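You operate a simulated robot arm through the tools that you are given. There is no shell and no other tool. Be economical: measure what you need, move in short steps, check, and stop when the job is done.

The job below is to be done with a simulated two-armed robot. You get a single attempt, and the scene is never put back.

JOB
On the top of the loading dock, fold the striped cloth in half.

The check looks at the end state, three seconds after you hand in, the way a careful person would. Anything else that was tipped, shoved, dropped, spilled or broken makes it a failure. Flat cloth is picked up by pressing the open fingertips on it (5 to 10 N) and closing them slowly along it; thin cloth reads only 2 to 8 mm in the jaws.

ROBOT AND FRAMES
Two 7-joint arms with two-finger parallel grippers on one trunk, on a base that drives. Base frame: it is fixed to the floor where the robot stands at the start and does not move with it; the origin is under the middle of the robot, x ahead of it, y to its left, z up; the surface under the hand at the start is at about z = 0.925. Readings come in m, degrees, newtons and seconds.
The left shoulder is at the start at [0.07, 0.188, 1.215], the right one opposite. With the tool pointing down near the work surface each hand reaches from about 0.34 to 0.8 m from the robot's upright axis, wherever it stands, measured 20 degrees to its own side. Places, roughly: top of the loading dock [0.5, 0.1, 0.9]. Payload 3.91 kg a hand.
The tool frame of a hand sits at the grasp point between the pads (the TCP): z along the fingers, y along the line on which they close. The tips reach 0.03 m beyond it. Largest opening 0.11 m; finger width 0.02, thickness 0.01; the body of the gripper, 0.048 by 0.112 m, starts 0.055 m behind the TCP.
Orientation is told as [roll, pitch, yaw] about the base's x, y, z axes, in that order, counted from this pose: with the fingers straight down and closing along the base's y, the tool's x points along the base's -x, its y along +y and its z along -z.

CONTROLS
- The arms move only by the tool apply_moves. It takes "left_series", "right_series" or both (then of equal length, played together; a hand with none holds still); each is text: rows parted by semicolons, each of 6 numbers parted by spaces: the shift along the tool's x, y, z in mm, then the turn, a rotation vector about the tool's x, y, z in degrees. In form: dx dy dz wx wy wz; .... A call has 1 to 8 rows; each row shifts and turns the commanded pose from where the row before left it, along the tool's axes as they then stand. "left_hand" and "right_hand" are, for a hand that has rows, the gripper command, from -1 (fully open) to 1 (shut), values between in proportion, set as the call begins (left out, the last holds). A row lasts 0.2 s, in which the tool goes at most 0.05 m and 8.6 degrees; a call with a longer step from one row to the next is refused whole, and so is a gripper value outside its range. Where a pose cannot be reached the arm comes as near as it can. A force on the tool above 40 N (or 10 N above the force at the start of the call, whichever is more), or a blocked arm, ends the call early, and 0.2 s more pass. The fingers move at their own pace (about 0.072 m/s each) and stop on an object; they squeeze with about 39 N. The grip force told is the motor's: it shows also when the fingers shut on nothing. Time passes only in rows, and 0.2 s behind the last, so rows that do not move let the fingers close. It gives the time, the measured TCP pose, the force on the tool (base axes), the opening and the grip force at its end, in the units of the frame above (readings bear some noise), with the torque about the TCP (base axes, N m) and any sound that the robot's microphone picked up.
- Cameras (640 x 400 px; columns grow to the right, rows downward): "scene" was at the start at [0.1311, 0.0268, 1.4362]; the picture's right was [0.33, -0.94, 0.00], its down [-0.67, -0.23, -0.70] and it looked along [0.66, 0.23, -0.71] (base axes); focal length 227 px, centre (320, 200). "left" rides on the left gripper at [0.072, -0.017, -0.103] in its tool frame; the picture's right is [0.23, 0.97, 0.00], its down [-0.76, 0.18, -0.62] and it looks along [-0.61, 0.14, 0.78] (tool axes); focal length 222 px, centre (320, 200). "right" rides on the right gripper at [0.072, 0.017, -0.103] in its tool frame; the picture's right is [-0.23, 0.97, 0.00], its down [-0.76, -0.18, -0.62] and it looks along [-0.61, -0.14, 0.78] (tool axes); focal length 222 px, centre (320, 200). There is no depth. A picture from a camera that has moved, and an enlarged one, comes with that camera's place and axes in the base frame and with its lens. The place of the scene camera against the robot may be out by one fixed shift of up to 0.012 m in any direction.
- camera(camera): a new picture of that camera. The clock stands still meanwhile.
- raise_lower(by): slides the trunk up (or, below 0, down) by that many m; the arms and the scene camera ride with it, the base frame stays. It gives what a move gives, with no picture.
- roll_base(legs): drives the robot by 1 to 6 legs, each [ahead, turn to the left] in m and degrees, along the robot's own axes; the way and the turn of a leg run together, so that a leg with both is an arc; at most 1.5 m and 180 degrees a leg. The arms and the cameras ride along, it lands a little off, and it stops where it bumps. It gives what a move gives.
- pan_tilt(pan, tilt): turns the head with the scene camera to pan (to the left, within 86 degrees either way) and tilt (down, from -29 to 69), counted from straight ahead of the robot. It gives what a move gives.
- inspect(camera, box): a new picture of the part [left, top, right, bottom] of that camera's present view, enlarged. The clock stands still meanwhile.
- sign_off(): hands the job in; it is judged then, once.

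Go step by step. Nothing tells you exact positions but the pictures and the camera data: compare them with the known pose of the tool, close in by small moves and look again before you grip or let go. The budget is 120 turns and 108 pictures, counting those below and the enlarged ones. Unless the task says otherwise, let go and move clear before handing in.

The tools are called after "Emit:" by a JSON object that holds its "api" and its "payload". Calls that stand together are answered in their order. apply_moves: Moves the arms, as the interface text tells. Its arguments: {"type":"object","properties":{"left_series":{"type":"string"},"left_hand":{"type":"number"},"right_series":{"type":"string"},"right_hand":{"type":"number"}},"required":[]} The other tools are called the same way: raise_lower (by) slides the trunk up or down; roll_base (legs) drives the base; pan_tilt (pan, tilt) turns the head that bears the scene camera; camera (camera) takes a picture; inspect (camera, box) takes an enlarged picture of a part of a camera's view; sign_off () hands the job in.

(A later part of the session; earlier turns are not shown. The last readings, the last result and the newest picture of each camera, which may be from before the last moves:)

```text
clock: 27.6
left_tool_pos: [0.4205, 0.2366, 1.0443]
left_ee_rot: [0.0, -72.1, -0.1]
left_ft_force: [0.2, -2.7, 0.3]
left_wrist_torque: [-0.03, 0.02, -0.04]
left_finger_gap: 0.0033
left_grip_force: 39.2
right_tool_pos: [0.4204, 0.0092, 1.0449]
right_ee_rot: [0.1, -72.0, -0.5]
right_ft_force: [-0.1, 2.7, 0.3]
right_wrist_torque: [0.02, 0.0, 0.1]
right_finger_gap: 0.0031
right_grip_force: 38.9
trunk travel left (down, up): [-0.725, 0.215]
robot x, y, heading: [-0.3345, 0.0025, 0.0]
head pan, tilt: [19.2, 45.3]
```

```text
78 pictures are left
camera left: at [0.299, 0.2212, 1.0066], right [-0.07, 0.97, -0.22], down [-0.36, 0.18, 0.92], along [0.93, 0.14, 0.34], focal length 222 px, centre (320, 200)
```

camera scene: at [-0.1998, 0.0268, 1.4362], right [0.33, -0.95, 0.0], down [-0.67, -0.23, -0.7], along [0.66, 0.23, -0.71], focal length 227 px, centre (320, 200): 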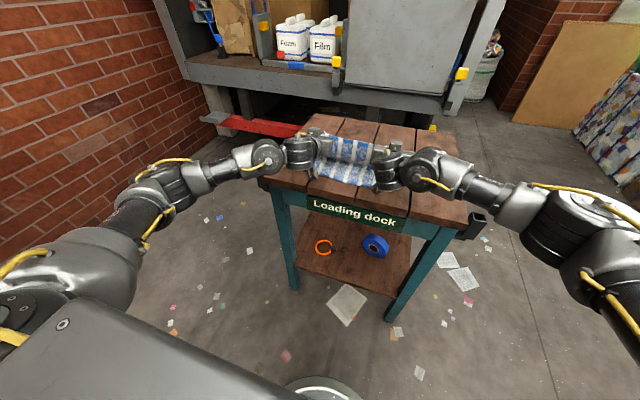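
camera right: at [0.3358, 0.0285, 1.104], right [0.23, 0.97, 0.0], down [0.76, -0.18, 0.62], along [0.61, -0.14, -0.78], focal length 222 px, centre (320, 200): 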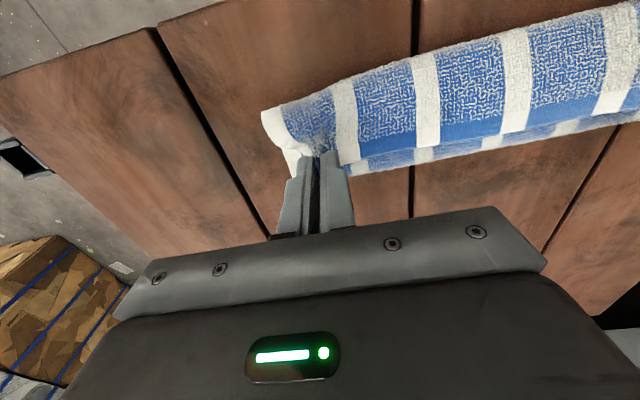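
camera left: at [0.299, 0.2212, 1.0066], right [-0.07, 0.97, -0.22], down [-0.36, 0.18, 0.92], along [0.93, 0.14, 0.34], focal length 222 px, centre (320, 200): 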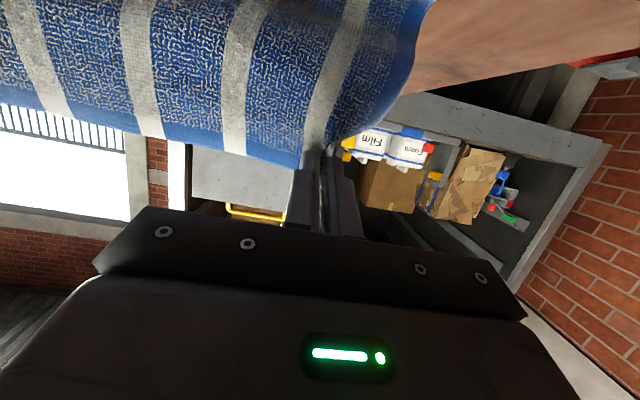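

The hem now points up and the flap hangs as a clean sheet. I'll carry it toward the near edge and down.

Emit:
{"api": "apply_moves", "payload": {"left_series": "10 0 -11.2 0 0 0;10 0 -11.2 0 0 0;10 0 -11.2 0 0 0;10 0 -11.2 0 0 0;10 0 1.5 0 0 0;10 0 1.5 0 0 0;10 0 1.5 0 0 0;0 0 0 0 0 0", "right_series": "10 0 -11.2 0 0 0;10 0 -11.2 0 0 0;10 0 -11.2 0 0 0;10 0 -11.2 0 0 0;10 0 1.5 0 0 0;10 0 1.5 0 0 0;10 0 1.5 0 0 0;0 0 0 0 0 0"}}

Emit:
{"api": "pan_tilt", "payload": {"pan": 8, "tilt": 40}}

Emit:
{"api": "camera", "payload": {"camera": "scene"}}

Emit:
{"api": "camera", "payload": {"camera": "left"}}

Emit:
{"api": "camera", "payload": {"camera": "right"}}

```text
clock: 29.4
left_tool_pos: [0.3602, 0.2366, 0.9907]
left_ee_rot: [-0.2, -72.0, 0.1]
left_ft_force: [0.4, -0.8, 0.5]
left_wrist_torque: [-0.04, 0.0, -0.04]
left_finger_gap: 0.0034
left_grip_force: 38.7
right_tool_pos: [0.36, 0.0099, 0.99]
right_ee_rot: [0.3, -72.1, -0.6]
right_ft_force: [-0.6, 1.9, -0.2]
right_wrist_torque: [0.0, -0.01, 0.1]
right_finger_gap: 0.0032
right_grip_force: 38.9
trunk travel left (down, up): [-0.725, 0.215]
robot x, y, heading: [-0.3319, -0.0016, -0.0]
head pan, tilt: [19.2, 45.3]
```

```text
clock: 30.1
left_tool_pos: [0.3602, 0.236, 0.9901]
left_ee_rot: [-0.2, -71.9, 0.1]
left_ft_force: [0.0, -2.3, -0.3]
left_wrist_torque: [0.0, 0.0, -0.07]
left_finger_gap: 0.0034
left_grip_force: 39.8
right_tool_pos: [0.3598, 0.0095, 0.99]
right_ee_rot: [0.3, -72.0, -0.6]
right_ft_force: [0.6, 1.6, 0.1]
right_wrist_torque: [0.0, 0.05, 0.08]
right_finger_gap: 0.0035
right_grip_force: 38.6
trunk travel left (down, up): [-0.725, 0.215]
robot x, y, heading: [-0.3327, -0.0023, 0.1]
head pan, tilt: [8.0, 40.0]
```

```text
77 pictures are left
camera scene: at [-0.1924, 0.0121, 1.4438], right [0.14, -0.99, 0.0], down [-0.64, -0.09, -0.77], along [0.76, 0.11, -0.64], focal length 227 px, centre (320, 200)
```

scene: 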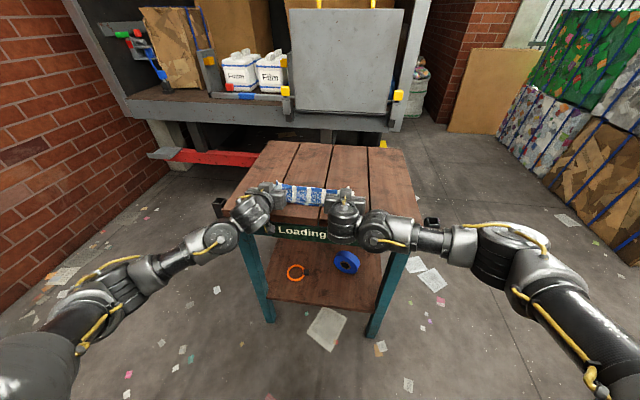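

```text
76 pictures are left
camera left: at [0.2391, 0.2209, 0.9531], right [-0.07, 0.97, -0.22], down [-0.36, 0.18, 0.92], along [0.93, 0.14, 0.33], focal length 222 px, centre (320, 200)
```

left: 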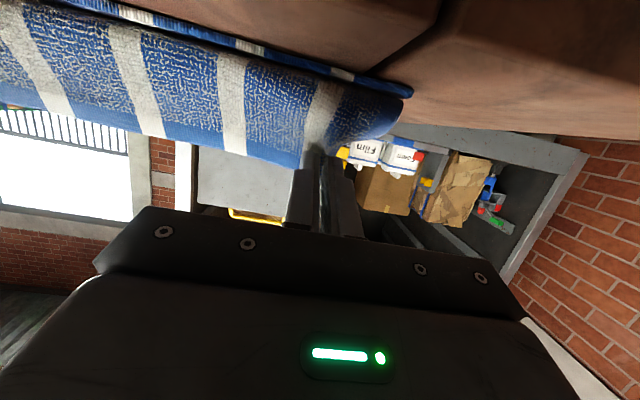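

```text
75 pictures are left
camera right: at [0.2407, 0.0266, 0.9546], right [0.08, 0.97, 0.22], down [-0.36, -0.18, 0.92], along [0.93, -0.15, 0.34], focal length 222 px, centre (320, 200)
```

right: 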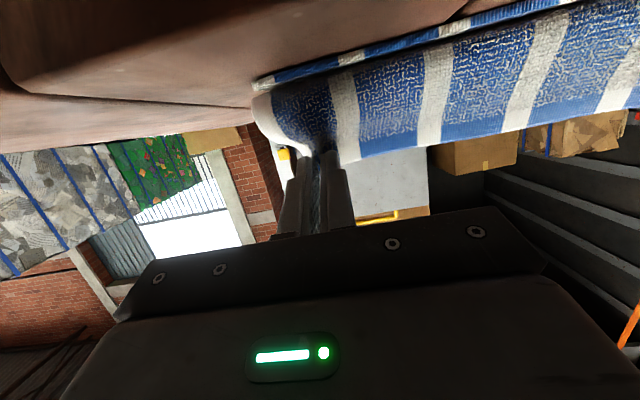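

The flap hangs just above the near edge. I'll pull it slightly past the edge to straighten out the bulge, lower it, then check.

Emit:
{"api": "apply_moves", "payload": {"left_series": "11 0 -9 0 0 0;11 0 -9 0 0 0;11 0 7.8 0 0 0;0 0 0 0 0 0", "right_series": "11 0 -9 0 0 0;11 0 -9 0 0 0;11 0 7.8 0 0 0;0 0 0 0 0 0"}}

Emit:
{"api": "inspect", "payload": {"camera": "scene", "box": [220, 140, 420, 265]}}

Emit:
{"api": "camera", "payload": {"camera": "left"}}

Emit:
{"api": "camera", "payload": {"camera": "right"}}

```text
clock: 31.1
left_tool_pos: [0.3409, 0.2371, 0.9629]
left_ee_rot: [-0.2, -72.0, 0.1]
left_ft_force: [-0.1, -1.9, 0.0]
left_wrist_torque: [-0.04, 0.0, -0.07]
left_finger_gap: 0.0035
left_grip_force: 39.2
right_tool_pos: [0.3398, 0.0104, 0.9628]
right_ee_rot: [0.1, -72.0, -0.6]
right_ft_force: [0.2, 1.2, 0.4]
right_wrist_torque: [0.0, 0.01, 0.09]
right_finger_gap: 0.0032
right_grip_force: 38.9
trunk travel left (down, up): [-0.725, 0.215]
robot x, y, heading: [-0.3333, 0.0012, -0.0]
head pan, tilt: [8.0, 40.0]
```

```text
3.20 times, centred on (320, 202) of scene
camera zoom: at [-0.193, 0.0121, 1.4439], right [0.14, -0.99, 0.0], down [-0.64, -0.09, -0.77], along [0.76, 0.1, -0.64], focal length 726 px, centre (320, 192)
```

zoom: 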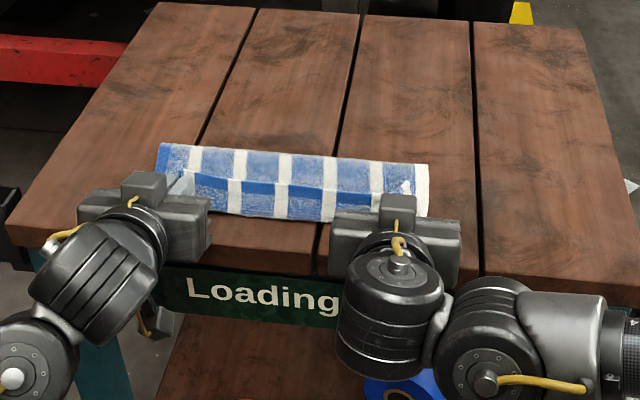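

```text
73 pictures are left
camera left: at [0.2189, 0.2209, 0.9251], right [-0.07, 0.97, -0.22], down [-0.36, 0.18, 0.92], along [0.93, 0.14, 0.33], focal length 222 px, centre (320, 200)
```

left: 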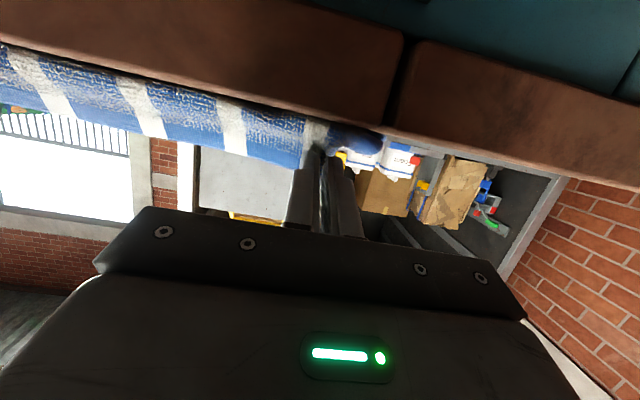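

```text
72 pictures are left
camera right: at [0.2205, 0.0269, 0.9268], right [0.08, 0.97, 0.22], down [-0.36, -0.18, 0.92], along [0.93, -0.15, 0.34], focal length 222 px, centre (320, 200)
```

right: 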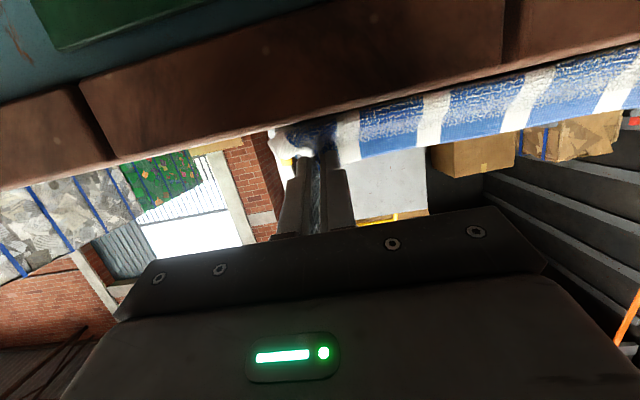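

The topology is right now, with the hem up and the hinge at x≈0.475. I'll slide the hands forward so the hem lines up with the near edge, then lower a little more.

Emit:
{"api": "apply_moves", "payload": {"left_series": "-3 0 9.5 0 0 0;-3 0 9.5 0 0 0;-2 0 6 0 0 0;4 0 1 0 0 0;0 0 0 0 0 0", "right_series": "-3 0 9.5 0 0 0;-3 0 9.5 0 0 0;-2 0 6 0 0 0;4 0 1 0 0 0;0 0 0 0 0 0"}}

Emit:
{"api": "inspect", "payload": {"camera": "scene", "box": [240, 160, 380, 248]}}

Emit:
{"api": "inspect", "payload": {"camera": "left", "box": [160, 0, 480, 200]}}

Emit:
{"api": "inspect", "payload": {"camera": "right", "box": [160, 0, 480, 200]}}

```text
clock: 32.3
left_tool_pos: [0.3672, 0.2355, 0.958]
left_ee_rot: [-0.1, -72.1, -0.1]
left_ft_force: [-0.7, -2.5, 1.1]
left_wrist_torque: [-0.03, 0.0, -0.04]
left_finger_gap: 0.0032
left_grip_force: 38.5
right_tool_pos: [0.3655, 0.0086, 0.9578]
right_ee_rot: [0.3, -72.1, -0.7]
right_ft_force: [-0.3, 2.4, 0.7]
right_wrist_torque: [0.05, 0.0, 0.11]
right_finger_gap: 0.0033
right_grip_force: 39.8
trunk travel left (down, up): [-0.725, 0.215]
robot x, y, heading: [-0.3283, -0.0023, -0.1]
head pan, tilt: [8.0, 40.0]
```

```text
4.55 times, centred on (310, 204) of scene
camera zoom: at [-0.1925, 0.012, 1.4439], right [0.14, -0.99, 0.0], down [-0.64, -0.09, -0.77], along [0.76, 0.1, -0.64], focal length 1032 px, centre (366, 182)
```

zoom: 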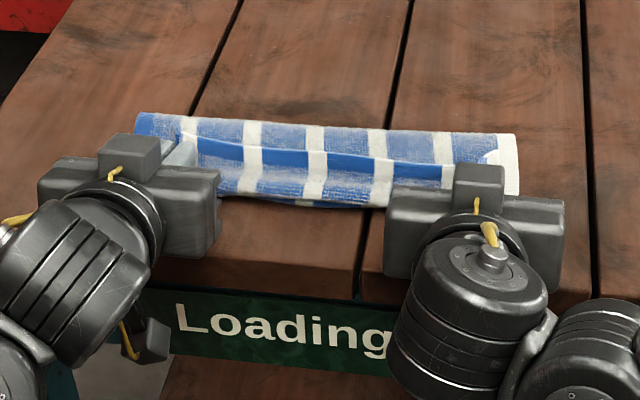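

```text
2.00 times, centred on (320, 100) of left
camera zoom: at [0.2455, 0.2208, 0.9203], right [-0.07, 0.97, -0.22], down [-0.36, 0.18, 0.92], along [0.93, 0.14, 0.34], focal length 444 px, centre (320, 400)
```

zoom: 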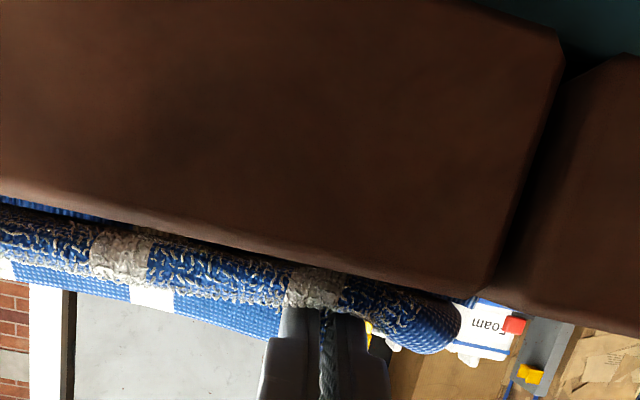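

```text
2.00 times, centred on (320, 100) of right
camera zoom: at [0.2469, 0.0265, 0.9224], right [0.08, 0.97, 0.22], down [-0.36, -0.18, 0.92], along [0.93, -0.15, 0.34], focal length 444 px, centre (320, 400)
```

zoom: 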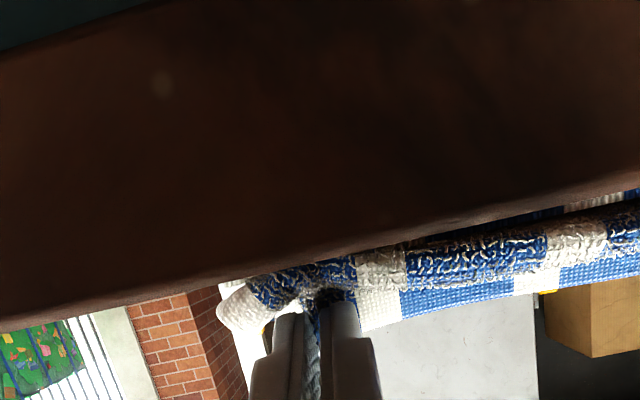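

The flap has too much slack standing at the near edge, because my overshoot peeled the lower layer. I'll lift back up over the fold line so the lower layer settles flat, then come down along a true arc.

Emit:
{"api": "apply_moves", "payload": {"left_series": "-17 0 1.2 0 0 0;-17 0 1.2 0 0 0;-17 0 1.2 0 0 0;-14 0 11.2 0 0 0;-14 0 11.2 0 0 0;-10 0 14.6 0 0 0;-10 0 14.6 0 0 0;0 0 0 0 0 0", "right_series": "-17 0 1.2 0 0 0;-17 0 1.2 0 0 0;-17 0 1.2 0 0 0;-14 0 11.2 0 0 0;-14 0 11.2 0 0 0;-10 0 14.6 0 0 0;-10 0 14.6 0 0 0;0 0 0 0 0 0"}}

Emit:
{"api": "inspect", "payload": {"camera": "scene", "box": [240, 140, 400, 240]}}

Emit:
{"api": "camera", "payload": {"camera": "left"}}

```text
clock: 34.1
left_tool_pos: [0.4495, 0.2369, 1.0343]
left_ee_rot: [-0.1, -72.1, 0.0]
left_ft_force: [-0.1, -1.3, 0.5]
left_wrist_torque: [-0.07, 0.01, -0.07]
left_finger_gap: 0.0033
left_grip_force: 39.3
right_tool_pos: [0.4492, 0.0087, 1.0359]
right_ee_rot: [0.2, -72.1, -0.6]
right_ft_force: [-0.3, 2.2, 0.7]
right_wrist_torque: [0.02, 0.05, 0.06]
right_finger_gap: 0.0033
right_grip_force: 38.7
trunk travel left (down, up): [-0.725, 0.215]
robot x, y, heading: [-0.3276, 0.0023, 0.1]
head pan, tilt: [8.0, 40.0]
```

```text
4.00 times, centred on (320, 190) of scene
camera zoom: at [-0.1929, 0.012, 1.4439], right [0.14, -0.99, 0.0], down [-0.64, -0.09, -0.77], along [0.76, 0.1, -0.64], focal length 908 px, centre (320, 240)
```

zoom: 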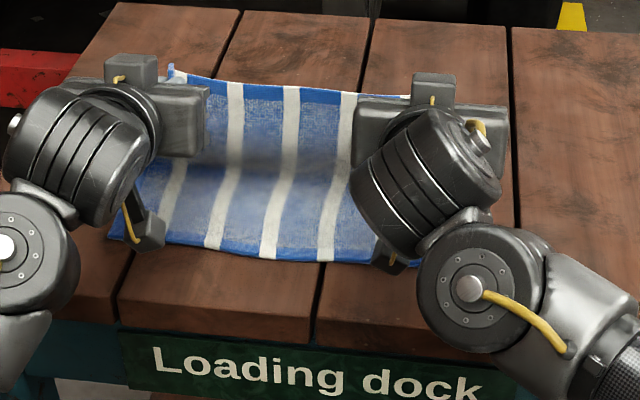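

```text
67 pictures are left
camera left: at [0.328, 0.2212, 0.9973], right [-0.07, 0.97, -0.22], down [-0.36, 0.18, 0.92], along [0.93, 0.14, 0.34], focal length 222 px, centre (320, 200)
```

left: 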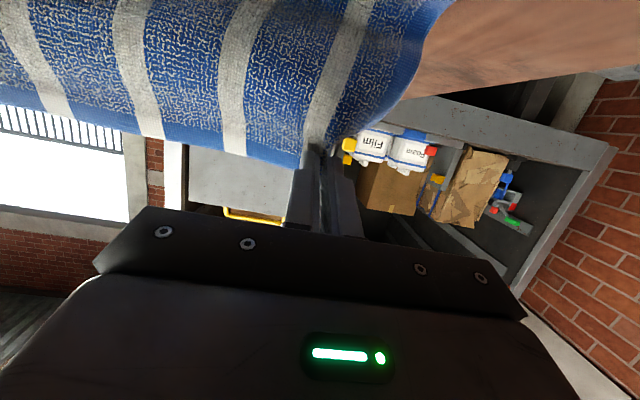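

That's a clean state, with the lower layer flat and its near edge still at x≈0.378. I'll tilt slightly more and come down along an arc around the fold line at x≈0.487.

Emit:
{"api": "apply_moves", "payload": {"left_series": "0 0 0 0 -8 0;9 0 -13.4 0 0 0;9 0 -13.4 0 0 0;10 0 -10.9 0 0 0;10 0 -10.9 0 0 0;14 0 -7.7 0 0 0;14 0 -7.7 0 0 0;0 0 0 0 0 0", "right_series": "0 0 0 0 -8 0;9 0 -13.4 0 0 0;9 0 -13.4 0 0 0;10 0 -10.9 0 0 0;10 0 -10.9 0 0 0;14 0 -7.7 0 0 0;14 0 -7.7 0 0 0;0 0 0 0 0 0"}}

Emit:
{"api": "inspect", "payload": {"camera": "scene", "box": [240, 150, 384, 240]}}

Emit:
{"api": "camera", "payload": {"camera": "left"}}

```text
clock: 35.9
left_tool_pos: [0.3751, 0.236, 0.981]
left_ee_rot: [-0.2, -79.9, 0.2]
left_ft_force: [0.3, -2.2, 0.4]
left_wrist_torque: [-0.05, 0.02, -0.04]
left_finger_gap: 0.0032
left_grip_force: 39.6
right_tool_pos: [0.3736, 0.0095, 0.9816]
right_ee_rot: [0.6, -80.0, -1.0]
right_ft_force: [0.1, 1.6, -0.3]
right_wrist_torque: [-0.02, -0.01, 0.09]
right_finger_gap: 0.0036
right_grip_force: 38.8
trunk travel left (down, up): [-0.725, 0.215]
robot x, y, heading: [-0.3321, 0.0001, -0.3]
head pan, tilt: [8.0, 40.0]
```

```text
4.44 times, centred on (312, 195) of scene
camera zoom: at [-0.1919, 0.0118, 1.4438], right [0.14, -0.99, 0.0], down [-0.64, -0.09, -0.77], along [0.76, 0.1, -0.64], focal length 1009 px, centre (356, 222)
```

zoom: 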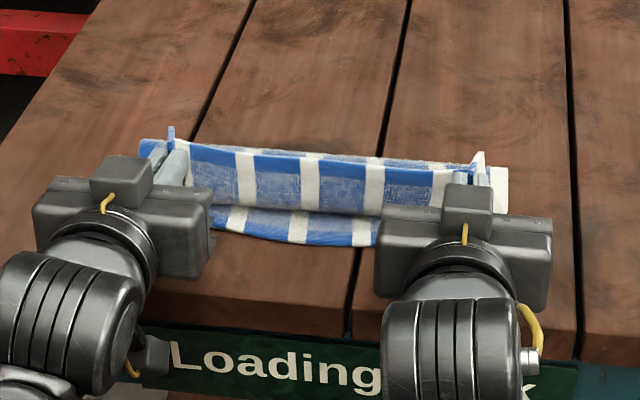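

```text
65 pictures are left
camera left: at [0.2601, 0.221, 0.9268], right [-0.04, 0.97, -0.22], down [-0.48, 0.18, 0.86], along [0.88, 0.14, 0.46], focal length 222 px, centre (320, 200)
```

left: 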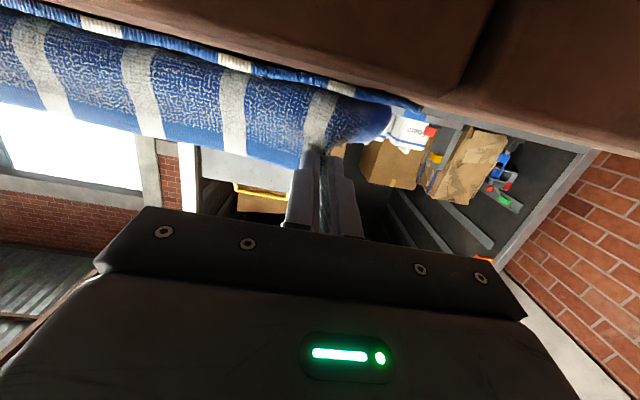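

The curve looks good and nearly taut. I'll lower the last few centimetres.

Emit:
{"api": "apply_moves", "payload": {"left_series": "10.5 0 -2.2 0 0 0;10.5 0 -2.2 0 0 0;6 0 0 0 0 0;6 0 0 0 0 0;0 0 0 0 0 0", "right_series": "10.5 0 -2.2 0 0 0;10.5 0 -2.2 0 0 0;6 0 0 0 0 0;6 0 0 0 0 0;0 0 0 0 0 0"}}

Emit:
{"api": "inspect", "payload": {"camera": "scene", "box": [240, 150, 384, 240]}}

Emit:
{"api": "camera", "payload": {"camera": "left"}}

Emit:
{"api": "camera", "payload": {"camera": "right"}}

```text
clock: 37.1
left_tool_pos: [0.3649, 0.236, 0.9506]
left_ee_rot: [-0.4, -80.0, 0.2]
left_ft_force: [0.5, -2.8, 1.2]
left_wrist_torque: [-0.02, -0.04, -0.06]
left_finger_gap: 0.0034
left_grip_force: 39.4
right_tool_pos: [0.3651, 0.0096, 0.9507]
right_ee_rot: [0.8, -80.3, -1.1]
right_ft_force: [0.8, 1.7, 4.5]
right_wrist_torque: [-0.03, -0.15, 0.05]
right_finger_gap: 0.0035
right_grip_force: 38.8
trunk travel left (down, up): [-0.725, 0.215]
robot x, y, heading: [-0.3306, -0.0005, 0.2]
head pan, tilt: [8.0, 40.0]
```

```text
4.44 times, centred on (312, 195) of scene
camera zoom: at [-0.1931, 0.0117, 1.444], right [0.14, -0.99, 0.0], down [-0.64, -0.09, -0.77], along [0.76, 0.1, -0.64], focal length 1009 px, centre (356, 222)
```

zoom: 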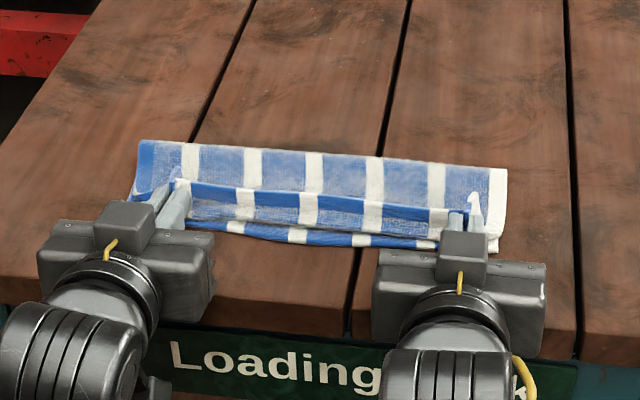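

```text
63 pictures are left
camera left: at [0.25, 0.2207, 0.8962], right [-0.04, 0.97, -0.22], down [-0.48, 0.18, 0.86], along [0.88, 0.14, 0.46], focal length 222 px, centre (320, 200)
```

left: 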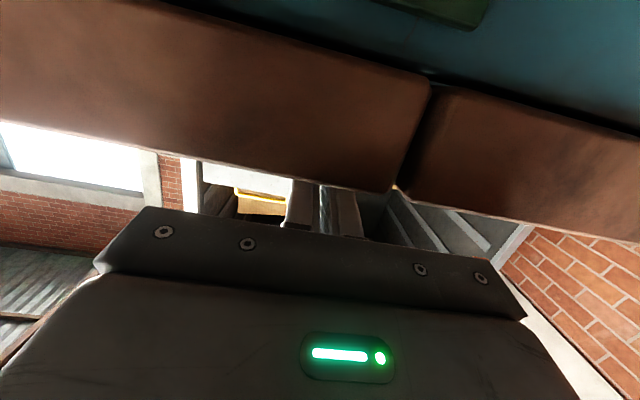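

```text
62 pictures are left
camera right: at [0.2511, 0.0269, 0.898], right [0.04, 0.97, 0.23], down [-0.49, -0.18, 0.86], along [0.87, -0.15, 0.46], focal length 222 px, centre (320, 200)
```

right: 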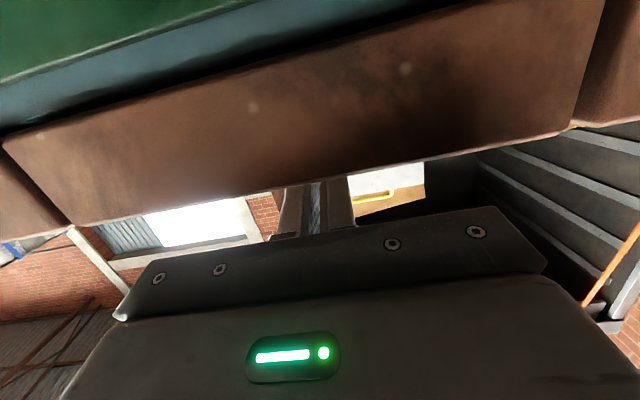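

The flap lies flat from the fold to the grips, with only the hem strip standing up. I'll open gently and draw the fingers straight back toward the robot.

Emit:
{"api": "apply_moves", "payload": {"left_series": "0 0 0 0 0 0;0 0 0 0 0 0", "right_series": "0 0 0 0 0 0;0 0 0 0 0 0", "left_hand": 0.75, "right_hand": 0.75}}

Emit:
{"api": "apply_moves", "payload": {"left_series": "0 0 0 0 0 0;0 0 0 0 0 0", "right_series": "0 0 0 0 0 0;0 0 0 0 0 0", "left_hand": 0.5, "right_hand": 0.5}}

Emit:
{"api": "inspect", "payload": {"camera": "scene", "box": [240, 150, 384, 240]}}

```text
clock: 37.7
left_tool_pos: [0.3645, 0.2376, 0.9496]
left_ee_rot: [-0.3, -79.9, 0.2]
left_ft_force: [-0.8, 0.1, 1.6]
left_wrist_torque: [-0.05, -0.03, 0.01]
left_finger_gap: 0.0132
left_grip_force: 0.1
right_tool_pos: [0.3648, 0.0099, 0.9509]
right_ee_rot: [0.5, -80.1, -0.9]
right_ft_force: [-0.6, 0.3, 2.6]
right_wrist_torque: [-0.03, -0.05, -0.01]
right_finger_gap: 0.0129
right_grip_force: 0.0
trunk travel left (down, up): [-0.725, 0.215]
robot x, y, heading: [-0.3285, 0.0004, 0.0]
head pan, tilt: [8.0, 40.0]
```

```text
clock: 38.3
left_tool_pos: [0.3639, 0.2355, 0.9501]
left_ee_rot: [-0.3, -80.0, 0.2]
left_ft_force: [0.0, 0.5, 1.3]
left_wrist_torque: [0.01, -0.01, -0.01]
left_finger_gap: 0.0267
left_grip_force: 0.0
right_tool_pos: [0.3644, 0.0099, 0.9489]
right_ee_rot: [0.6, -80.1, -0.9]
right_ft_force: [0.1, -0.1, 1.5]
right_wrist_torque: [0.0, -0.06, 0.01]
right_finger_gap: 0.0267
right_grip_force: 0.2
trunk travel left (down, up): [-0.725, 0.215]
robot x, y, heading: [-0.331, 0.0007, -0.2]
head pan, tilt: [8.0, 40.0]
```

```text
4.44 times, centred on (312, 195) of scene
camera zoom: at [-0.193, 0.0119, 1.4439], right [0.14, -0.99, 0.0], down [-0.64, -0.09, -0.77], along [0.76, 0.1, -0.64], focal length 1009 px, centre (356, 222)
```

zoom: 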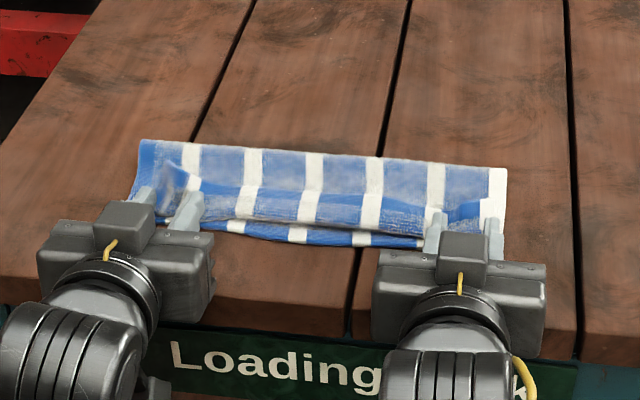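

The hem has fallen toward the near edge. I'll pull the fingers straight back and look.

Emit:
{"api": "apply_moves", "payload": {"left_series": "0 0 -8 0 0 0;0 0 -10 0 0 0;0 0 -15 0 0 0;0 0 -20 0 0 0;0 0 -25 0 0 0;0 0 -30 0 0 0;0 0 0 0 0 0", "right_series": "0 0 -8 0 0 0;0 0 -10 0 0 0;0 0 -15 0 0 0;0 0 -20 0 0 0;0 0 -25 0 0 0;0 0 -30 0 0 0;0 0 0 0 0 0"}}

Emit:
{"api": "inspect", "payload": {"camera": "scene", "box": [240, 150, 384, 240]}}

```text
clock: 39.9
left_tool_pos: [0.2585, 0.2365, 0.967]
left_ee_rot: [-0.5, -79.8, 0.2]
left_ft_force: [-0.3, -0.1, -0.3]
left_wrist_torque: [0.0, -0.03, 0.01]
left_finger_gap: 0.0274
left_grip_force: 0.1
right_tool_pos: [0.2996, -0.0284, 1.0258]
right_ee_rot: [-67.3, -85.6, 64.2]
right_ft_force: [0.1, 0.8, -0.8]
right_wrist_torque: [-0.03, -0.02, -0.03]
right_finger_gap: 0.0278
right_grip_force: 0.1
trunk travel left (down, up): [-0.725, 0.215]
robot x, y, heading: [-0.3286, 0.0003, -0.0]
head pan, tilt: [8.0, 40.0]
stopped in row 7 (right hand): the arm was blocked; the commanded pose is now the measured one
```

```text
4.44 times, centred on (312, 195) of scene
camera zoom: at [-0.1911, 0.0119, 1.4437], right [0.14, -0.99, 0.0], down [-0.64, -0.09, -0.77], along [0.76, 0.1, -0.64], focal length 1009 px, centre (356, 222)
```

zoom: 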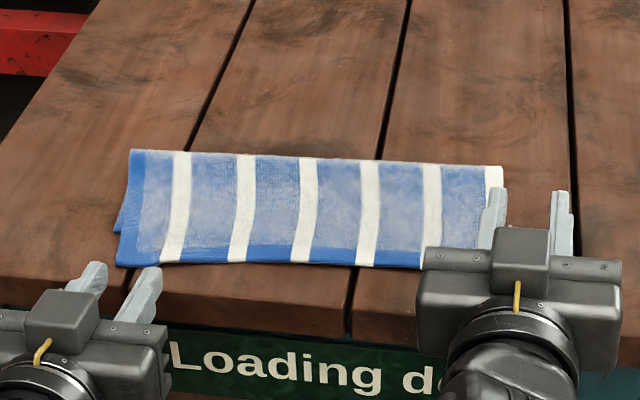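

The cloth has fallen flat into a neat half fold. The right arm stopped on its own limit while clear of the cloth, so I'll raise the trunk to lift both hands away, then check the result.

Emit:
{"api": "raise_lower", "payload": {"by": 0.12}}

Emit:
{"api": "roll_base", "payload": {"legs": [[-0.1, 0]]}}

Emit:
{"api": "camera", "payload": {"camera": "scene"}}

Emit:
{"api": "inspect", "payload": {"camera": "scene", "box": [250, 130, 378, 210]}}

```text
clock: 41.4
left_tool_pos: [0.2575, 0.2367, 1.0875]
left_ee_rot: [-0.3, -79.9, 0.3]
left_ft_force: [0.8, -0.7, 0.1]
left_wrist_torque: [-0.02, 0.0, -0.01]
left_finger_gap: 0.0276
left_grip_force: 0.0
right_tool_pos: [0.2982, -0.0276, 1.1453]
right_ee_rot: [-67.4, -85.5, 64.4]
right_ft_force: [0.2, -0.5, -0.1]
right_wrist_torque: [-0.01, -0.03, 0.02]
right_finger_gap: 0.0275
right_grip_force: 0.1
trunk travel left (down, up): [-0.845, 0.095]
robot x, y, heading: [-0.3339, 0.0009, -0.1]
head pan, tilt: [8.0, 40.0]
```

```text
clock: 42.5
left_tool_pos: [0.1569, 0.2361, 1.0889]
left_ee_rot: [-0.5, -79.9, 0.3]
left_ft_force: [0.0, -0.5, -0.6]
left_wrist_torque: [0.06, -0.01, -0.02]
left_finger_gap: 0.0276
left_grip_force: 0.0
right_tool_pos: [0.1975, -0.0278, 1.1466]
right_ee_rot: [-67.2, -85.4, 64.0]
right_ft_force: [-0.7, 0.1, 0.5]
right_wrist_torque: [0.0, 0.01, -0.02]
right_finger_gap: 0.0278
right_grip_force: 0.0
trunk travel left (down, up): [-0.845, 0.095]
robot x, y, heading: [-0.4369, -0.0022, -0.1]
head pan, tilt: [8.0, 40.0]
```

```text
59 pictures are left
camera scene: at [-0.2927, 0.0122, 1.5638], right [0.14, -0.99, 0.0], down [-0.64, -0.09, -0.77], along [0.76, 0.1, -0.64], focal length 227 px, centre (320, 200)
```

scene: 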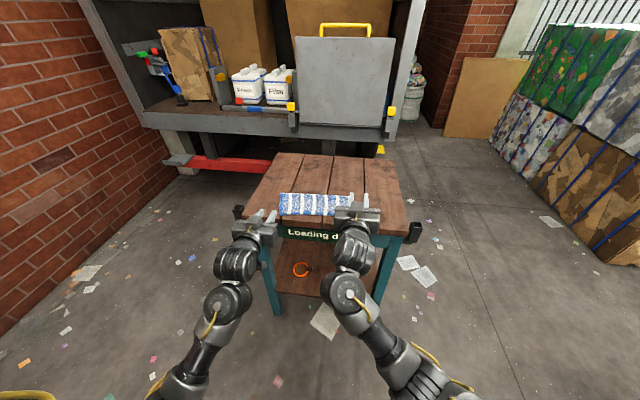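

```text
5.00 times, centred on (314, 170) of scene
camera zoom: at [-0.2927, 0.0122, 1.5638], right [0.14, -0.99, 0.0], down [-0.64, -0.09, -0.77], along [0.76, 0.1, -0.64], focal length 1135 px, centre (350, 350)
```

zoom: 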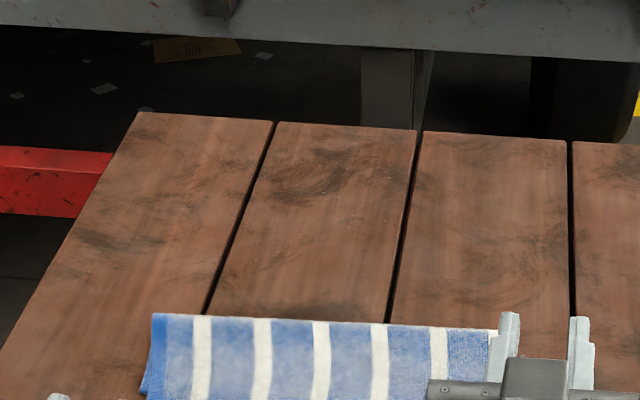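

The fold looks good, but the right hand blocks the view of one corner. I'll move it aside to check.

Emit:
{"api": "apply_moves", "payload": {"right_series": "0 -40 0 0 0 0;0 -40 0 0 0 0;0 -40 0 0 0 0;0 0 0 0 0 0"}}

Emit:
{"api": "inspect", "payload": {"camera": "scene", "box": [256, 170, 384, 250]}}

```text
clock: 43.5
left_tool_pos: [0.1582, 0.2367, 1.0884]
left_ee_rot: [-0.6, -79.9, 0.4]
left_ft_force: [0.4, 0.1, -0.8]
left_wrist_torque: [-0.01, -0.03, 0.0]
left_finger_gap: 0.0276
left_grip_force: 0.1
right_tool_pos: [0.1923, -0.1477, 1.152]
right_ee_rot: [-67.2, -85.5, 64.2]
right_ft_force: [0.4, 0.3, -0.2]
right_wrist_torque: [-0.02, 0.01, 0.03]
right_finger_gap: 0.0274
right_grip_force: 0.0
trunk travel left (down, up): [-0.845, 0.095]
robot x, y, heading: [-0.4315, 0.0003, -0.2]
head pan, tilt: [8.0, 40.0]
```

```text
5.00 times, centred on (320, 210) of scene
camera zoom: at [-0.2922, 0.0128, 1.5638], right [0.14, -0.99, 0.0], down [-0.64, -0.09, -0.77], along [0.76, 0.1, -0.64], focal length 1135 px, centre (320, 150)
```

zoom: 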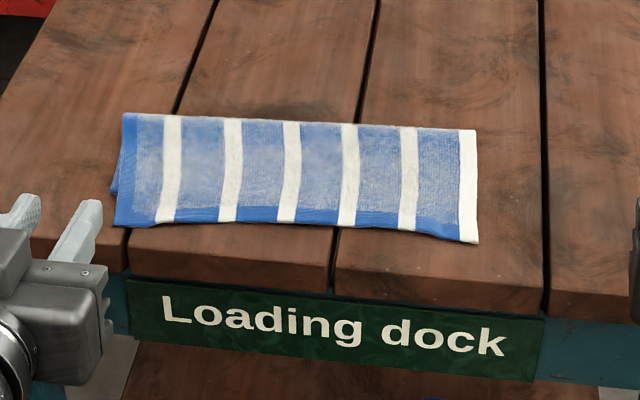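

The fold is neat, but the top layer may overhang the lower one at the near edge. I'll zoom in to measure it.

Emit:
{"api": "inspect", "payload": {"camera": "scene", "box": [270, 185, 318, 215]}}

Emit:
{"api": "inspect", "payload": {"camera": "scene", "box": [316, 190, 364, 220]}}

```text
13.33 times, centred on (294, 200) of scene
camera zoom: at [-0.2922, 0.0128, 1.5638], right [0.14, -0.99, 0.0], down [-0.64, -0.09, -0.77], along [0.76, 0.1, -0.64], focal length 3027 px, centre (667, 200)
```

zoom: 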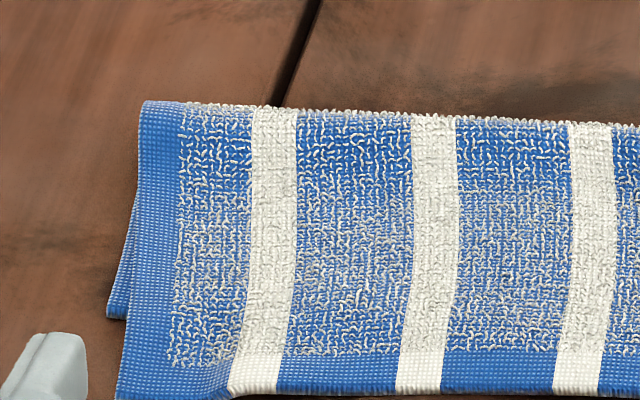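

```text
13.33 times, centred on (340, 205) of scene
camera zoom: at [-0.2922, 0.0128, 1.5638], right [0.14, -0.99, 0.0], down [-0.64, -0.09, -0.77], along [0.76, 0.1, -0.64], focal length 3027 px, centre (53, 133)
```

zoom: 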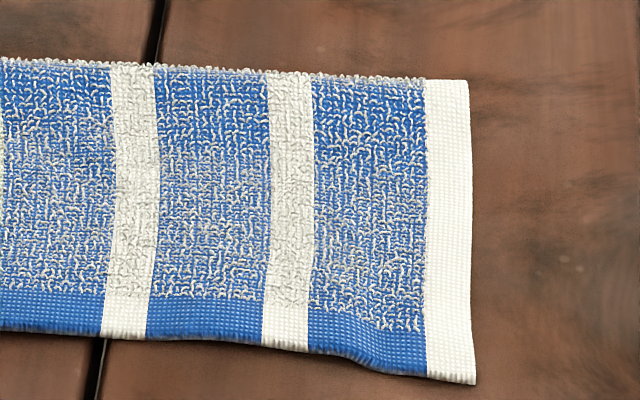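

The top layer overhangs by about 3 cm at the near side. There is budget to correct this, so I'll bring both hands upright again, well clear of the table. Then I'll re-pinch only the overhanging hem and shift it forward.

Emit:
{"api": "apply_moves", "payload": {"left_series": "0 0 0 0 8.5 0;0 0 0 0 8.5 0;0 0 0 0 8.5 0;0 0 0 0 8.5 0;0 0 0 0 8.5 0;0 0 0 0 8.5 0;0 0 0 0 8.5 0;0 0 0 0 8.5 0", "right_series": "0 0 0 0 8.5 0;0 0 0 0 8.5 0;0 0 0 0 8.5 0;0 0 0 0 8.5 0;0 0 0 0 8.5 0;0 0 0 0 8.5 0;0 0 0 0 8.5 0;0 0 0 0 8.5 0"}}

Emit:
{"api": "apply_moves", "payload": {"left_series": "0 0 0 0 6 0;0 0 0 0 6 0;0 0 0 0 0 0", "right_series": "0 0 0 0 7 0;0 0 0 0 7 0;0 0 0 0 0 0"}}

```text
clock: 44.4
left_tool_pos: [0.1606, 0.2383, 1.086]
left_ee_rot: [-0.1, -55.7, -0.2]
left_ft_force: [1.0, 0.2, -0.5]
left_wrist_torque: [0.0, 0.0, -0.02]
left_finger_gap: 0.0276
left_grip_force: 0.0
right_tool_pos: [0.2021, -0.2149, 1.141]
right_ee_rot: [-26.3, -62.4, 16.0]
right_ft_force: [0.0, 0.7, -0.8]
right_wrist_torque: [0.0, 0.03, -0.02]
right_finger_gap: 0.0274
right_grip_force: 0.1
right hand out of reach, approached as far as the arm can: row 3, 4
trunk travel left (down, up): [-0.845, 0.095]
robot x, y, heading: [-0.4316, -0.002, -0.2]
head pan, tilt: [8.0, 40.0]
stopped in row 4 (right hand): the arm was blocked; the commanded pose is now the measured one
```

```text
clock: 45.4
left_tool_pos: [0.1591, 0.2364, 1.0892]
left_ee_rot: [0.2, -43.8, -0.5]
left_ft_force: [-0.1, 0.7, -0.3]
left_wrist_torque: [0.0, -0.01, -0.05]
left_finger_gap: 0.0276
left_grip_force: 0.2
right_tool_pos: [0.2311, -0.2798, 1.1066]
right_ee_rot: [-24.6, -49.2, 7.8]
right_ft_force: [0.2, 0.6, -0.9]
right_wrist_torque: [0.01, -0.01, 0.02]
right_finger_gap: 0.0275
right_grip_force: 0.0
right hand out of reach, approached as far as the arm can: row 1, 2
trunk travel left (down, up): [-0.845, 0.095]
robot x, y, heading: [-0.4339, -0.0036, -0.3]
head pan, tilt: [8.0, 40.0]
stopped in row 3 (right hand): the arm was blocked; the commanded pose is now the measured one
```

The right arm is near its inner limit. I'll move it forward and outward while turning it upright.

Emit:
{"api": "apply_moves", "payload": {"left_series": "0 0 0 0 8.5 0;0 0 0 0 8.5 0;0 0 0 0 8.5 0;0 0 0 0 8.5 0;0 0 0 0 8.5 0;0 0 0 0 0 0", "right_series": "-20 0 20 0 0 0;-20 0 20 0 0 0;-15 0 10 0 8 0;-15 0 10 0 8 0;-15 0 5 0 8 0;0 0 0 0 0 0"}}

Emit:
{"api": "camera", "payload": {"camera": "scene"}}

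```text
clock: 45.7
left_tool_pos: [0.1631, 0.2361, 1.0916]
left_ee_rot: [0.1, -39.6, -0.2]
left_ft_force: [49.5, -8.7, -25.8]
left_wrist_torque: [0.53, -1.57, 1.56]
left_finger_gap: 0.0273
left_grip_force: 0.0
right_tool_pos: [0.2504, -0.2772, 1.1066]
right_ee_rot: [-24.2, -49.0, 7.9]
right_ft_force: [-0.4, -0.5, -0.6]
right_wrist_torque: [-0.01, 0.01, 0.0]
right_finger_gap: 0.0276
right_grip_force: 0.0
trunk travel left (down, up): [-0.845, 0.095]
robot x, y, heading: [-0.432, -0.0014, 0.0]
head pan, tilt: [8.0, 40.0]
stopped in row 1 (left hand): the force on the tool passed its limit at 205 N (the readings are from after the stop); the commanded pose is now the measured one
```

```text
54 pictures are left
camera scene: at [-0.2911, 0.0113, 1.5637], right [0.14, -0.99, 0.0], down [-0.64, -0.09, -0.77], along [0.76, 0.1, -0.64], focal length 227 px, centre (320, 200)
```

scene: 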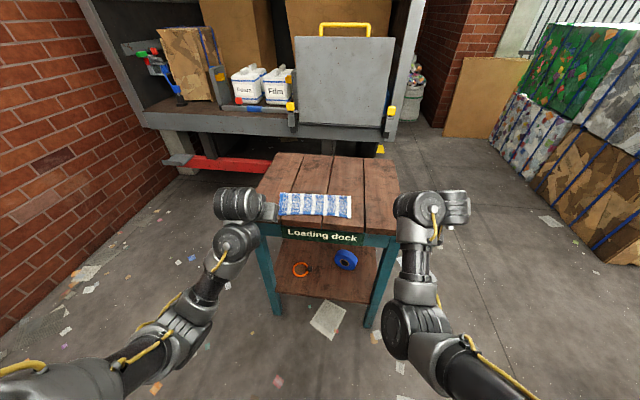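

The left hand met a hard force in free air, most likely its wrist against its own forearm. I'll undo that turn and look closely.

Emit:
{"api": "apply_moves", "payload": {"left_series": "0 0 0 0 -5 0;0 0 0 0 0 0"}}

Emit:
{"api": "inspect", "payload": {"camera": "scene", "box": [180, 150, 340, 250]}}

Emit:
{"api": "camera", "payload": {"camera": "left"}}

```text
clock: 46.3
left_tool_pos: [0.163, 0.2375, 1.09]
left_ee_rot: [0.2, -44.3, -0.3]
left_ft_force: [-0.8, -0.5, 0.4]
left_wrist_torque: [-0.02, 0.04, 0.01]
left_finger_gap: 0.0276
left_grip_force: 0.0
right_tool_pos: [0.2506, -0.2775, 1.1077]
right_ee_rot: [-24.3, -49.1, 7.9]
right_ft_force: [0.2, -0.8, -0.2]
right_wrist_torque: [-0.06, 0.01, -0.01]
right_finger_gap: 0.0274
right_grip_force: 0.1
trunk travel left (down, up): [-0.845, 0.095]
robot x, y, heading: [-0.4298, -0.0009, -0.2]
head pan, tilt: [8.0, 40.0]
```

```text
4.00 times, centred on (260, 200) of scene
camera zoom: at [-0.2918, 0.0116, 1.5638], right [0.14, -0.99, 0.0], down [-0.64, -0.09, -0.77], along [0.76, 0.1, -0.64], focal length 908 px, centre (560, 200)
```

zoom: 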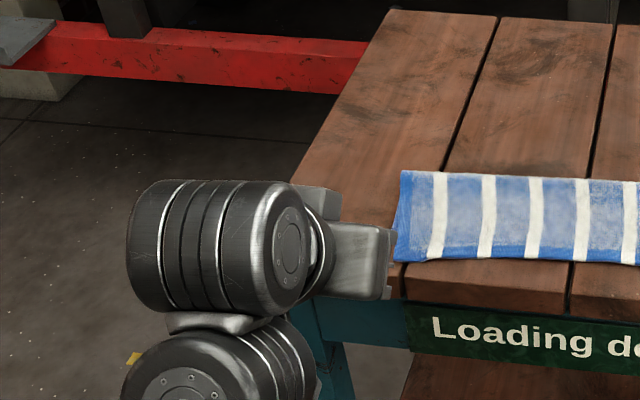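

```text
52 pictures are left
camera left: at [0.0378, 0.2212, 1.113], right [-0.16, 0.97, -0.16], down [0.11, 0.18, 0.98], along [0.98, 0.14, -0.14], focal length 222 px, centre (320, 200)
```

left: 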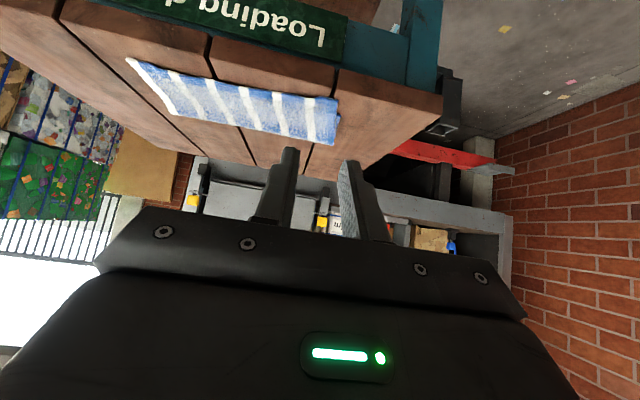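

That was self-contact; the force is gone and the table is undisturbed. I'll extend both arms forward at a safe height before turning the hands upright.

Emit:
{"api": "apply_moves", "payload": {"left_series": "-17.4 0 11 0 0 0;-17.4 0 11 0 0 0;-17.4 0 11 0 0 0;-17.4 0 11 0 0 0;-17.4 0 11 0 0 0;0 0 0 0 8 0;0 0 0 0 8 0;0 0 0 0 0 0", "right_series": "-17.4 0 11 0 0 0;-17.4 0 11 0 0 0;-17.4 0 11 0 0 0;-17.4 0 11 0 0 0;-17.4 0 11 0 0 0;0 0 0 0 8 0;0 0 0 0 8 0;0 0 0 0 0 0"}}

Emit:
{"api": "inspect", "payload": {"camera": "left", "box": [60, 0, 380, 200]}}

```text
clock: 48.0
left_tool_pos: [0.2663, 0.2358, 1.1144]
left_ee_rot: [0.2, -29.9, -0.4]
left_ft_force: [29.6, -2.0, -23.1]
left_wrist_torque: [0.2, -1.1, 0.27]
left_finger_gap: 0.0276
left_grip_force: 0.1
right_tool_pos: [0.3481, -0.2854, 1.1423]
right_ee_rot: [-19.0, -34.8, 0.2]
right_ft_force: [-0.3, -0.5, -0.5]
right_wrist_torque: [-0.02, 0.03, 0.01]
right_finger_gap: 0.0273
right_grip_force: 0.1
trunk travel left (down, up): [-0.845, 0.095]
robot x, y, heading: [-0.4341, -0.0023, -0.4]
head pan, tilt: [8.0, 40.0]
stopped in row 8 (left hand): the force on the tool passed its limit at 109 N (the readings are from after the stop); the commanded pose is now the measured one
```

```text
2.00 times, centred on (220, 100) of left
camera zoom: at [0.1514, 0.2207, 1.1664], right [-0.19, 0.97, -0.11], down [0.35, 0.17, 0.92], along [0.92, 0.14, -0.37], focal length 444 px, centre (520, 400)
```

zoom: 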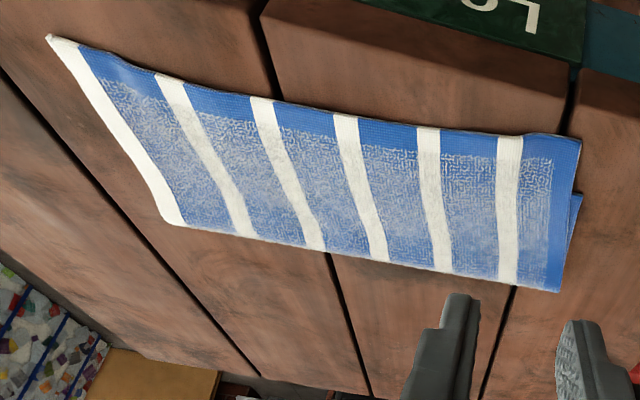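

The top layer measures about 0.14 m against about 0.10 m for the lower, so I'll correct it. I'll extend both arms further to get away from the self-contact, and then go upright.

Emit:
{"api": "apply_moves", "payload": {"left_series": "-17.3 0 10 0 -3 0;-17.3 0 10 0 0 0;-17.3 0 10 0 0 0;-17.3 0 10 0 0 0;-17.3 0 10 0 0 0;-17.3 0 10 0 0 0;0 0 0 0 8 0;0 0 0 0 8 0", "right_series": "-17.3 0 10 0 0 0;-17.3 0 10 0 0 0;0 0 0 0 0 0;0 0 0 0 8 0;0 0 0 0 8 0;0 0 0 0 8 0;0 0 0 0 8 0;0 0 0 0 0 0"}}

Emit:
{"api": "apply_moves", "payload": {"left_series": "0 0 0 0 8 0;0 0 0 0 8 0;0 0 0 0 0 0", "right_series": "0 0 0 7 0 0;0 0 0 7 0 0;0 0 0 0 0 0"}}

Emit:
{"api": "camera", "payload": {"camera": "scene"}}

```text
clock: 49.8
left_tool_pos: [0.3843, 0.2342, 1.1183]
left_ee_rot: [0.3, -16.7, -0.3]
left_ft_force: [-1.1, -0.4, -0.2]
left_wrist_torque: [0.0, -0.08, 0.01]
left_finger_gap: 0.0275
left_grip_force: 0.1
right_tool_pos: [0.3442, -0.2861, 1.1424]
right_ee_rot: [-15.8, -8.0, -8.6]
right_ft_force: [0.0, 0.4, 0.3]
right_wrist_torque: [0.05, -0.03, -0.01]
right_finger_gap: 0.0274
right_grip_force: 0.1
right hand out of reach, approached as far as the arm can: row 6, 7
trunk travel left (down, up): [-0.845, 0.095]
robot x, y, heading: [-0.4328, 0.0005, -0.0]
head pan, tilt: [8.0, 40.0]
```

```text
clock: 50.6
left_tool_pos: [0.3307, 0.2349, 1.1198]
left_ee_rot: [0.2, -0.6, -0.2]
left_ft_force: [0.1, 0.7, 0.8]
left_wrist_torque: [0.0, 0.0, 0.01]
left_finger_gap: 0.0276
left_grip_force: 0.0
left hand out of reach, approached as far as the arm can: row 1, 2
right_tool_pos: [0.3335, -0.2864, 1.1445]
right_ee_rot: [-29.8, -7.9, -8.6]
right_ft_force: [-0.7, -0.3, 0.0]
right_wrist_torque: [0.0, -0.01, 0.03]
right_finger_gap: 0.0277
right_grip_force: 0.2
right hand out of reach, approached as far as the arm can: row 1, 2
trunk travel left (down, up): [-0.845, 0.095]
robot x, y, heading: [-0.4301, 0.0016, -0.1]
head pan, tilt: [8.0, 40.0]
```

```text
50 pictures are left
camera scene: at [-0.2922, 0.0122, 1.5638], right [0.14, -0.99, 0.0], down [-0.64, -0.09, -0.77], along [0.76, 0.1, -0.64], focal length 227 px, centre (320, 200)
```

scene: 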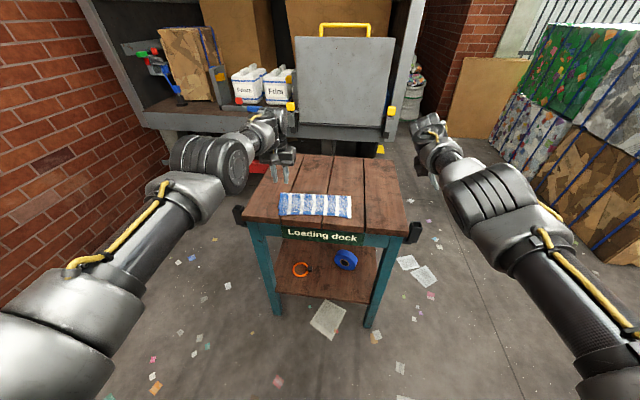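

The arms are now at their outer reach, so I'll drive forward 0.19 m with the hands well above the table, and level the right hand.

Emit:
{"api": "roll_base", "payload": {"legs": [[0.19, 0]]}}

Emit:
{"api": "apply_moves", "payload": {"right_series": "0 0 0 -7.5 0 0;0 0 0 -7.5 0 0;0 0 0 -7.5 0 0;0 0 0 -7.5 0 0;0 0 0 0 7.5 0;0 0 0 0 0 0"}}

```text
clock: 52.1
left_tool_pos: [0.5139, 0.236, 1.1241]
left_ee_rot: [0.2, -1.1, -0.2]
left_ft_force: [-0.6, 0.1, 1.0]
left_wrist_torque: [0.0, -0.06, -0.01]
left_finger_gap: 0.0274
left_grip_force: 0.0
right_tool_pos: [0.5164, -0.2855, 1.1494]
right_ee_rot: [-29.7, -8.5, -8.6]
right_ft_force: [-0.3, -0.3, -0.1]
right_wrist_torque: [0.01, -0.07, 0.03]
right_finger_gap: 0.0276
right_grip_force: 0.1
trunk travel left (down, up): [-0.845, 0.095]
robot x, y, heading: [-0.2439, 0.0005, -0.1]
head pan, tilt: [8.0, 40.0]
```

```text
clock: 53.5
left_tool_pos: [0.5202, 0.2344, 1.1203]
left_ee_rot: [0.1, -0.8, -0.4]
left_ft_force: [0.4, 0.6, 0.1]
left_wrist_torque: [0.01, 0.0, -0.03]
left_finger_gap: 0.0274
left_grip_force: 0.1
right_tool_pos: [0.5211, -0.2884, 1.1461]
right_ee_rot: [0.6, -1.5, -8.6]
right_ft_force: [0.2, 0.0, -0.4]
right_wrist_torque: [-0.01, 0.02, -0.02]
right_finger_gap: 0.0275
right_grip_force: 0.1
right hand out of reach, approached as far as the arm can: row 5
trunk travel left (down, up): [-0.845, 0.095]
robot x, y, heading: [-0.2407, -0.0014, -0.1]
head pan, tilt: [8.0, 40.0]
```

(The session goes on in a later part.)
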